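You operate a simulated robot arm through the tools that you are given. There is no shell and no other tool. Be economical: measure what you need, move in short steps, check, and stop when the job is done.

You run a simulated robot arm. Do the job below in one go: nothing can be reset, and whatever is moved stays where it is left.

## Task
Put one of the bearings from the clear middle of the wooden bench on the ticket block.

Only the result counts: the job must be done as asked and must still hold three seconds after the hand-in. Knocking over, shifting, dropping, spilling or breaking anything else fails it.

## Robot
A 7-joint arm with a two-finger parallel gripper, fixed in place. Base frame: the origin is at the foot of the arm, x ahead of it, y to its left, z up; the work surface is at about z = 0.85. Readings come in m, degrees, newtons and seconds.
With the tool pointing down near the work surface it reaches from about 0.3 to 0.7 m from the base axis. Its first joint turns from -66.0 to 66.0 degrees. Payload 1.57 kg.
The TCP is the grasp point between the finger pads, 0.03 m short of the fingertips. In the tool frame z runs along the fingers and y along their closing line. The gripper opens to 0.11 m. The fingers are 0.024 m wide and 0.012 m thick; the gripper's body (0.048 by 0.112 m) begins 0.078 m behind the TCP.
Orientation is that of the tool frame in the base frame, as a unit quaternion [x, y, z, w]. With the fingers straight down and closing along the base's y, the tool's x points along the base's -x, its y along +y and its z along -z.

## Interface
- The arm moves only by the tool jog_arm. Its argument "rows" is a list of rows, each a list of 7 numbers: the turn, a rotation vector about the base's x, y, z in units of 5 degrees (1.0 is 5 degrees), then the shift along the base's x, y, z in units of 25 mm (1.0 is 25 mm), then the finger opening in m, from 0 to 0.11. In form: [[wx, wy, wz, tx, ty, tz, fingers], ...]. A call has 1 to 20 rows; each row shifts and turns the commanded pose from where the row before left it. A call with a number of a shift or a turn outside -1 to 1 is refused whole. Each row takes 0.2 s and may step no farther than 0.05 m and 8.6 degrees from the row before; otherwise, or with a gripper value out of range, the whole call is refused. A pose out of reach is approached as far as the arm can. The call stops where the force on the tool passes 40 N (or 10 N more than at its start, if that is more) or the arm is blocked; 0.2 s more then pass. The fingers move at their own pace (about 0.108 m/s each) and stop on an object; they squeeze with about 25 N. The grip force told is the motor's: it shows also when the fingers shut on nothing. Time passes only in rows, and 0.2 s behind the last, so rows that do not move let the fingers close. The reply holds the time, the measured pose of the TCP, the force on the tool along the base axes, the opening and the grip force, in the units named above and with some noise.
- Cameras (640 x 400 px; columns grow to the right, rows downward): "scene" is fixed at [0.139, -0.3786, 1.3992]; the picture's right is [0.94, -0.35, 0.00], its down [-0.21, -0.57, -0.79] and it looks along [0.27, 0.74, -0.61] (base axes); focal length 320 px, centre (320, 200). "wrist" rides on the gripper at [-0.036, 0, -0.08] in the tool frame; the picture's right is [0.00, -1.00, 0.00], its down [0.97, 0.00, -0.24] and it looks along [0.24, 0.00, 0.97] (tool axes); focal length 218 px, centre (320, 200).
- capture(camera): a new picture of that camera. It takes no simulated time.
- measure_at(camera, pixels): for up to 12 pixels [column, row] of the newest picture of that camera ("zoom" is the newest enlarged one), the place [x, y, z] in the base frame of the surface seen there, good to about 0.002 m. It takes no simulated time.
- close_up(camera, box): a new picture of the part [left, top, right, bottom] of that camera's present view, enlarged. It takes no simulated time.
- sign_off(): hands the job in; it is judged then, once.

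Work in short steps. Measure before you move; look again where a grasp or a placing could have gone wrong, and mend it. You have 60 turns and 26 pictures in all, those below and enlarged ones among them. Open the gripper and draw the arm clear of the work before you hand the job in, unless the task says otherwise; then end with one line.

The tools are called after "Request:" as name(argument=value, ...) on one line, values as JSON. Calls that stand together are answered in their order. jog_arm: Moves the arm, as the interface text tells. Its arguments: {"type":"object","properties":{"rows":{"type":"array","items":{"type":"array","items":{"type":"number"}}}},"required":["rows"]} The other tools are called the same way: capture (camera) takes a picture; measure_at (camera, pixels) gives the place of the surface under pixels of a picture; close_up (camera, box) takes an enlarged picture of a part of a camera's view; sign_off () hands the job in.

At the start:

```text
time: 0.0
tool_pos: [0.3902, 0.1829, 1.0528]
tcp_rot: [0.001, 1.0, 0.0, 0.0]
contact_force: [0.1, 0.1, 0.2]
width: 0.11
finger_force: 0.1
```

scene: 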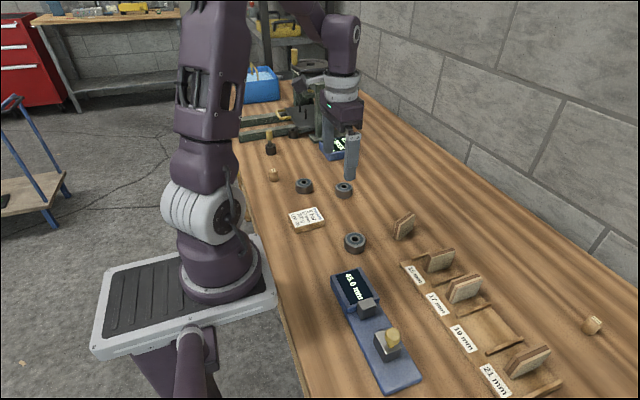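
wrist: 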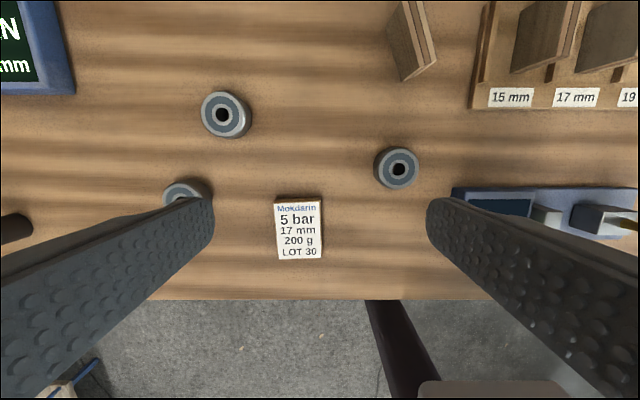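

The three bearings are at wrist pixels (225,115), (397,168) and (187,192), and the ticket block is at (299,229). I measure the bearings and the block.

Request:
measure_at(camera="wrist", pixels=[[208, 115], [240, 115], [397, 153], [397, 186], [378, 168], [413, 168], [278, 203], [320, 201], [322, 256], [280, 258], [299, 229], [350, 230]])

Request:
close_up(camera="scene", box=[250, 160, 410, 260])

```text
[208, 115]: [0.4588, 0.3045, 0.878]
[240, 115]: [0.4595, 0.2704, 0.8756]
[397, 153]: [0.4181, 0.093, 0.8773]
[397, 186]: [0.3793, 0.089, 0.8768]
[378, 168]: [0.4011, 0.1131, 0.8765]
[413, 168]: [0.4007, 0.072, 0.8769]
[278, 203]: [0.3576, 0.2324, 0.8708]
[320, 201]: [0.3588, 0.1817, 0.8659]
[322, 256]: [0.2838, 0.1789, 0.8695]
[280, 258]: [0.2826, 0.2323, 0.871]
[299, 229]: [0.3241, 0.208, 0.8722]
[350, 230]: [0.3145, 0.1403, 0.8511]
```

```text
4.00 times, centred on (330, 210) of scene
```

zoom: 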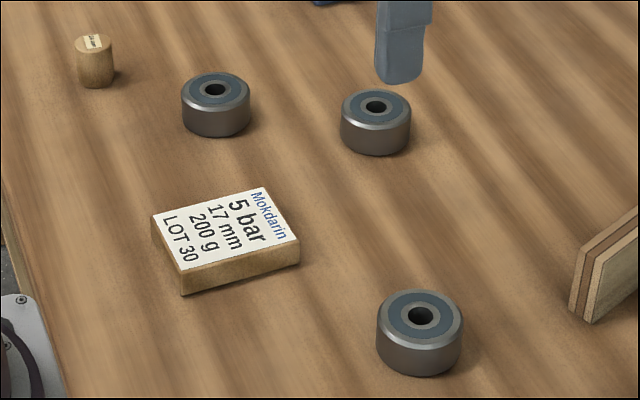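

The nearest free bearing is at about (0.399, 0.0925), 0.04 m across, with its top at 0.877. The block centre is about (0.321, 0.206), with its top at 0.872. I go above the bearing, partly down, and look.

Request:
jog_arm(rows=[[0, 0, 0, 0.09, -0.905, 0, 0.08], [0, 0, 0, 0.09, -0.905, 0, 0.08], [0, 0, 0, 0.09, -0.905, 0, 0.08], [0, 0, 0, 0.09, -0.905, 0, 0.08], [0, 0, 0, 0, 0, -1, 0.08], [0, 0, 0, 0, 0, -1, 0.08], [0, 0, 0, 0, 0, -1, 0.08], [0, 0, 0, 0, 0, 0, 0.08]])

Request:
capture(camera="wrist")

```text
time: 1.8
tool_pos: [0.3997, 0.0913, 0.9775]
tcp_rot: [0.0, 1.0, 0.0, 0.0]
contact_force: [0.1, -0.8, 0.8]
width: 0.0798
finger_force: 0.1
```

```text
22 pictures are left
```

wrist: 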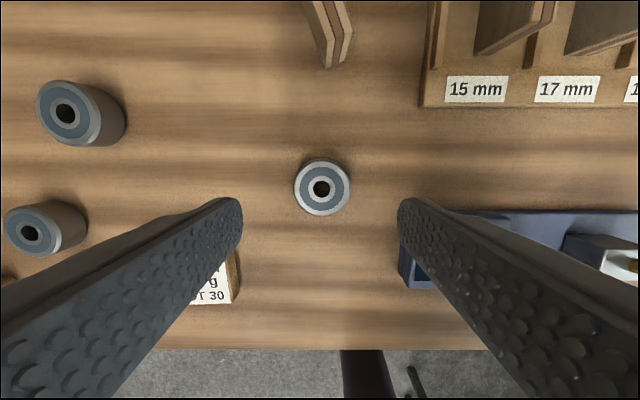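

The bearing is centred at about (322,187) and the blue gauge is near the right finger at about (430,212). I check the exact centre and the gauge edge.

Request:
measure_at(camera="wrist", pixels=[[297, 188], [348, 188], [322, 164], [322, 212], [460, 212], [403, 245], [403, 280], [480, 216], [520, 215], [232, 262]])

```text
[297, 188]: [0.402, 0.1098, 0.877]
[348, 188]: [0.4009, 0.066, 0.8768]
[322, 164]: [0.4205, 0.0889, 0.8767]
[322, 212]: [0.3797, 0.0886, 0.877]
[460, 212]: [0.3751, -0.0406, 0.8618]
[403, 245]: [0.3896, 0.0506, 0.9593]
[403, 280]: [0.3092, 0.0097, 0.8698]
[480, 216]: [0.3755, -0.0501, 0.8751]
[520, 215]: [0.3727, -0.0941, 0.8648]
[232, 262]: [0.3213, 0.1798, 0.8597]
```

The bearing centre is (0.400, 0.088), and the gauge stays below x=0.376, clear of the fingers. I correct, descend to z=0.885 and close.

Request:
jog_arm(rows=[[0, 0, 0, 0.03, -0.13, 0, 0.08], [0, 0, 0, 0, 0, -0.925, 0.08], [0, 0, 0, 0, 0, -0.925, 0.08], [0, 0, 0, 0, 0, -0.925, 0.08], [0, 0, 0, 0, 0, -0.925, 0.08], [0, 0, 0, 0, 0, 0, 0.08], [0, 0, 0, 0, 0, 0, 0.03], [0, 0, 0, 0, 0, 0, 0.03], [0, 0, 0, 0, 0, 0, 0.03], [0, 0, 0, 0, 0, 0, 0.03]])

```text
time: 4.0
tool_pos: [0.3995, 0.0882, 0.886]
tcp_rot: [0.0, 1.0, 0.0, 0.0]
contact_force: [0.3, 0.1, -1.0]
width: 0.0478
finger_force: 24.6
```

The fingers stopped at 0.048 m with 25 N, so the bearing is held. I lift it 0.1 m and move over the block.

Request:
jog_arm(rows=[[0, 0, 0, 0, 0, 0.6, 0.03], [0, 0, 0, 0, 0, 0.8, 0.03], [0, 0, 0, 0, 0, 0.8, 0.03], [0, 0, 0, 0, 0, 0.8, 0.03], [0, 0, 0, 0, 0, 1, 0.03], [0, 0, 0, 0, 0, 0, 0.03]])

Request:
capture(camera="scene")

Request:
capture(camera="wrist")

```text
time: 5.4
tool_pos: [0.4005, 0.088, 0.9863]
tcp_rot: [-0.001, 1.0, 0.0, 0.001]
contact_force: [0.2, 1.1, -0.5]
width: 0.0477
finger_force: 25.4
```

```text
21 pictures are left
```

scene: 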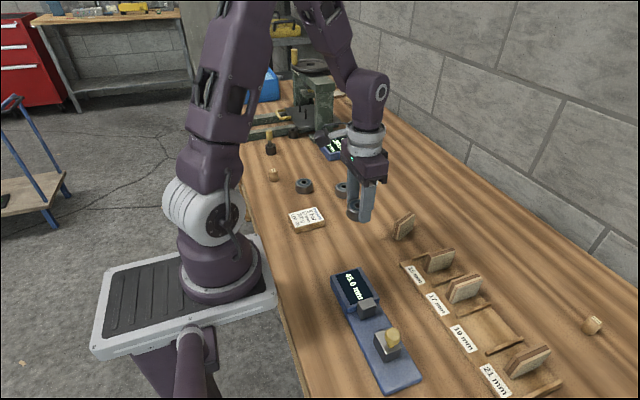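

```text
20 pictures are left
```

wrist: 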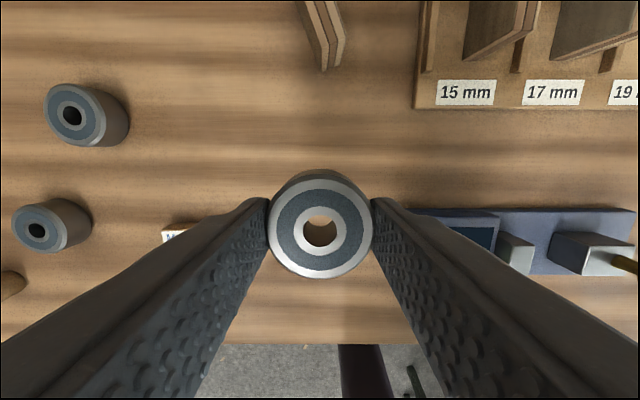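

The bearing is held squarely. I measure the block's corners and the bearing's lower edge in an enlarged scene view.

Request:
close_up(camera="scene", box=[272, 170, 400, 250])

```text
5.00 times, centred on (336, 210) of scene
```

zoom: 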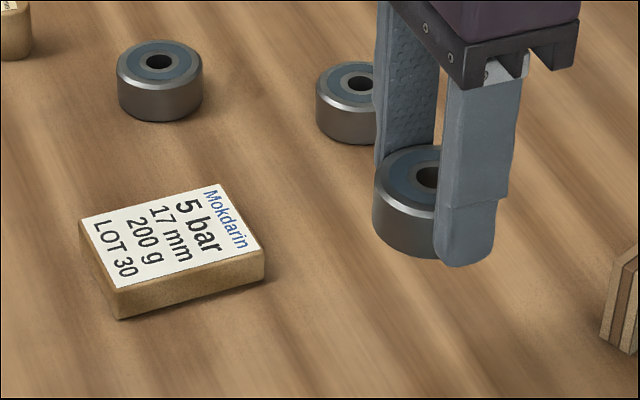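

The block's top corners are at (81,220), (224,184), (263,250) and (117,290). I measure these, the centre, and the bearing.

Request:
measure_at(camera="zoom", pixels=[[83, 222], [223, 187], [261, 250], [118, 288], [171, 237], [395, 245], [420, 251], [395, 160], [190, 300]])

```text
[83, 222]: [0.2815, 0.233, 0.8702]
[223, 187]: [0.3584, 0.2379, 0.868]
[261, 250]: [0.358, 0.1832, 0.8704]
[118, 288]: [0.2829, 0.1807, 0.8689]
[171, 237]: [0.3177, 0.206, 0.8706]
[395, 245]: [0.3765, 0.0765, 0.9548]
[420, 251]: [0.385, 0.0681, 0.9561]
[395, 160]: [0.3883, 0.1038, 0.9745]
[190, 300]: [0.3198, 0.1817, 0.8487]
```

The block centre is (0.320, 0.2085) with its top at 0.870. The bearing bottom is about 0.036 below the TCP. I move above the block and down to about z=0.915.

Request:
jog_arm(rows=[[0, 0, 0, -0.644, 0.964, 0, 0.03], [0, 0, 0, -0.644, 0.964, 0, 0.03], [0, 0, 0, -0.644, 0.964, 0, 0.03], [0, 0, 0, -0.644, 0.964, 0, 0.03], [0, 0, 0, -0.644, 0.964, 0, 0.03], [0, 0, 0, 0, 0, 0, 0.03], [0, 0, 0, 0, 0, -0.95, 0.03], [0, 0, 0, 0, 0, -0.95, 0.03], [0, 0, 0, 0, 0, -0.94, 0.03], [0, 0, 0, 0, 0, 0, 0.03]])

Request:
close_up(camera="scene", box=[240, 165, 368, 245])

```text
time: 7.6
tool_pos: [0.3194, 0.2095, 0.9147]
tcp_rot: [0.001, 1.0, 0.0, 0.0]
contact_force: [-0.8, -0.1, -1.2]
width: 0.0477
finger_force: 24.5
```

```text
5.00 times, centred on (304, 205) of scene
```

zoom: 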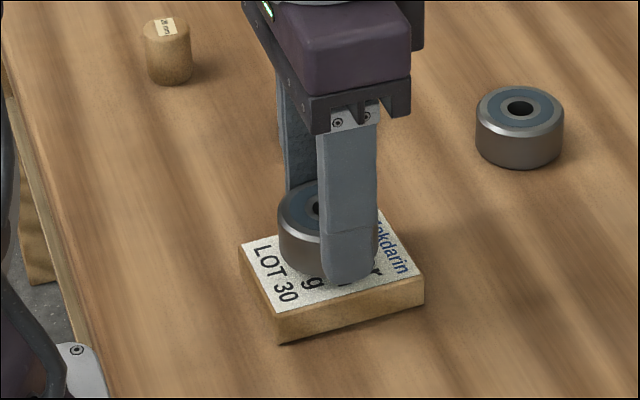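

The bearing hovers centred over the block with several millimetres to go. I lower in small steps and watch the force.

Request:
jog_arm(rows=[[0, 0, 0, 0, -0.04, -0.08, 0.03], [0, 0, 0, 0, 0, -0.08, 0.03], [0, 0, 0, 0, 0, -0.08, 0.03], [0, 0, 0, 0, 0, 0, 0.03]])

```text
time: 8.6
tool_pos: [0.32, 0.2077, 0.9078]
tcp_rot: [0.0, 1.0, 0.001, 0.0]
contact_force: [0.5, -0.2, -1.6]
width: 0.0478
finger_force: 24.8
```

There is no contact yet, so I go down another 1.5 mm.

Request:
jog_arm(rows=[[0, 0, 0, 0, 0, -0.03, 0.03], [0, 0, 0, 0, 0, -0.03, 0.03], [0, 0, 0, 0, 0, 0, 0.03]])

Request:
close_up(camera="scene", box=[276, 195, 340, 235])

```text
time: 9.4
tool_pos: [0.32, 0.2074, 0.9066]
tcp_rot: [-0.001, 1.0, 0.0, 0.0]
contact_force: [0.1, -0.6, -2.3]
width: 0.0475
finger_force: 24.9
```

```text
10.00 times, centred on (308, 215) of scene
```

zoom: 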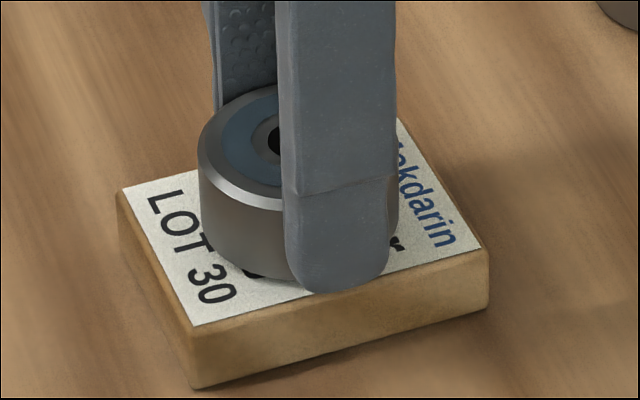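

The gap looks close to zero and there is no firm contact. I take 0.5 mm steps until the force rises.

Request:
jog_arm(rows=[[0, 0, 0, 0, 0, -0.02, 0.03], [0, 0, 0, 0, 0, -0.02, 0.03], [0, 0, 0, 0, 0, 0, 0.03]])

```text
time: 10.2
tool_pos: [0.3199, 0.2081, 0.9045]
tcp_rot: [0.0, 1.0, -0.001, 0.0]
contact_force: [0.2, -0.2, -1.1]
width: 0.0474
finger_force: 24.9
```

Still no contact force, so I continue with 0.5 mm steps.

Request:
jog_arm(rows=[[0, 0, 0, 0, 0, -0.02, 0.03], [0, 0, 0, 0, 0, -0.02, 0.03], [0, 0, 0, 0, 0, 0, 0.03]])

```text
time: 11.0
tool_pos: [0.32, 0.2071, 0.9046]
tcp_rot: [0.0, 1.0, 0.0, 0.001]
contact_force: [-1.8, 1.2, 7.7]
width: 0.0472
finger_force: 25.0
```

A contact force of about 8 N shows the bearing is seated. I open the gripper and rise straight up.

Request:
jog_arm(rows=[[0, 0, 0, 0, 0, 0, 0.055], [0, 0, 0, 0, 0, 0, 0.075], [0, 0, 0, 0, 0, 0, 0.075], [0, 0, 0, 0, 0, 0.4, 0.075], [0, 0, 0, 0, 0, 0.8, 0.075], [0, 0, 0, 0, 0, 1, 0.075], [0, 0, 0, 0, 0, 1, 0.075], [0, 0, 0, 0, 0, 1, 0.075], [0, 0, 0, 0, 0, 1, 0.075], [0, 0, 0, 0, 0, 0, 0.075]])

Request:
close_up(camera="scene", box=[240, 165, 368, 245])

```text
time: 13.2
tool_pos: [0.3189, 0.2088, 1.0344]
tcp_rot: [0.0, 1.0, 0.0, 0.0]
contact_force: [0.6, -0.3, -0.5]
width: 0.0751
finger_force: 0.0
```

```text
5.00 times, centred on (304, 205) of scene
```

zoom: 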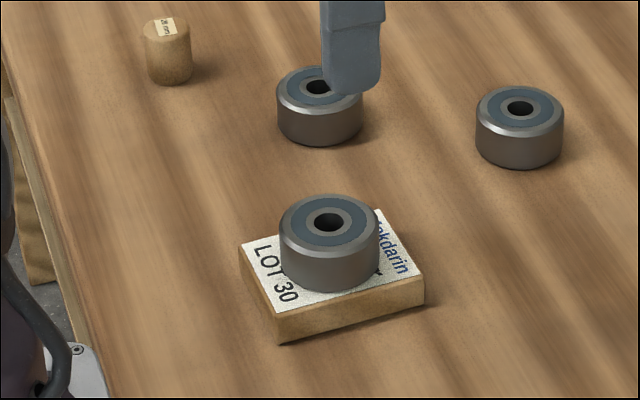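

The bearing sits flat and centred on the ticket block, the other parts are undisturbed, and the arm is clear and open. I hand the job in.

Request:
sign_off()

```text
The job is handed in.
```

One bearing from the middle of the bench now sits flat and centred on the ticket block. The gripper is open and the arm was raised clear before hand-in.
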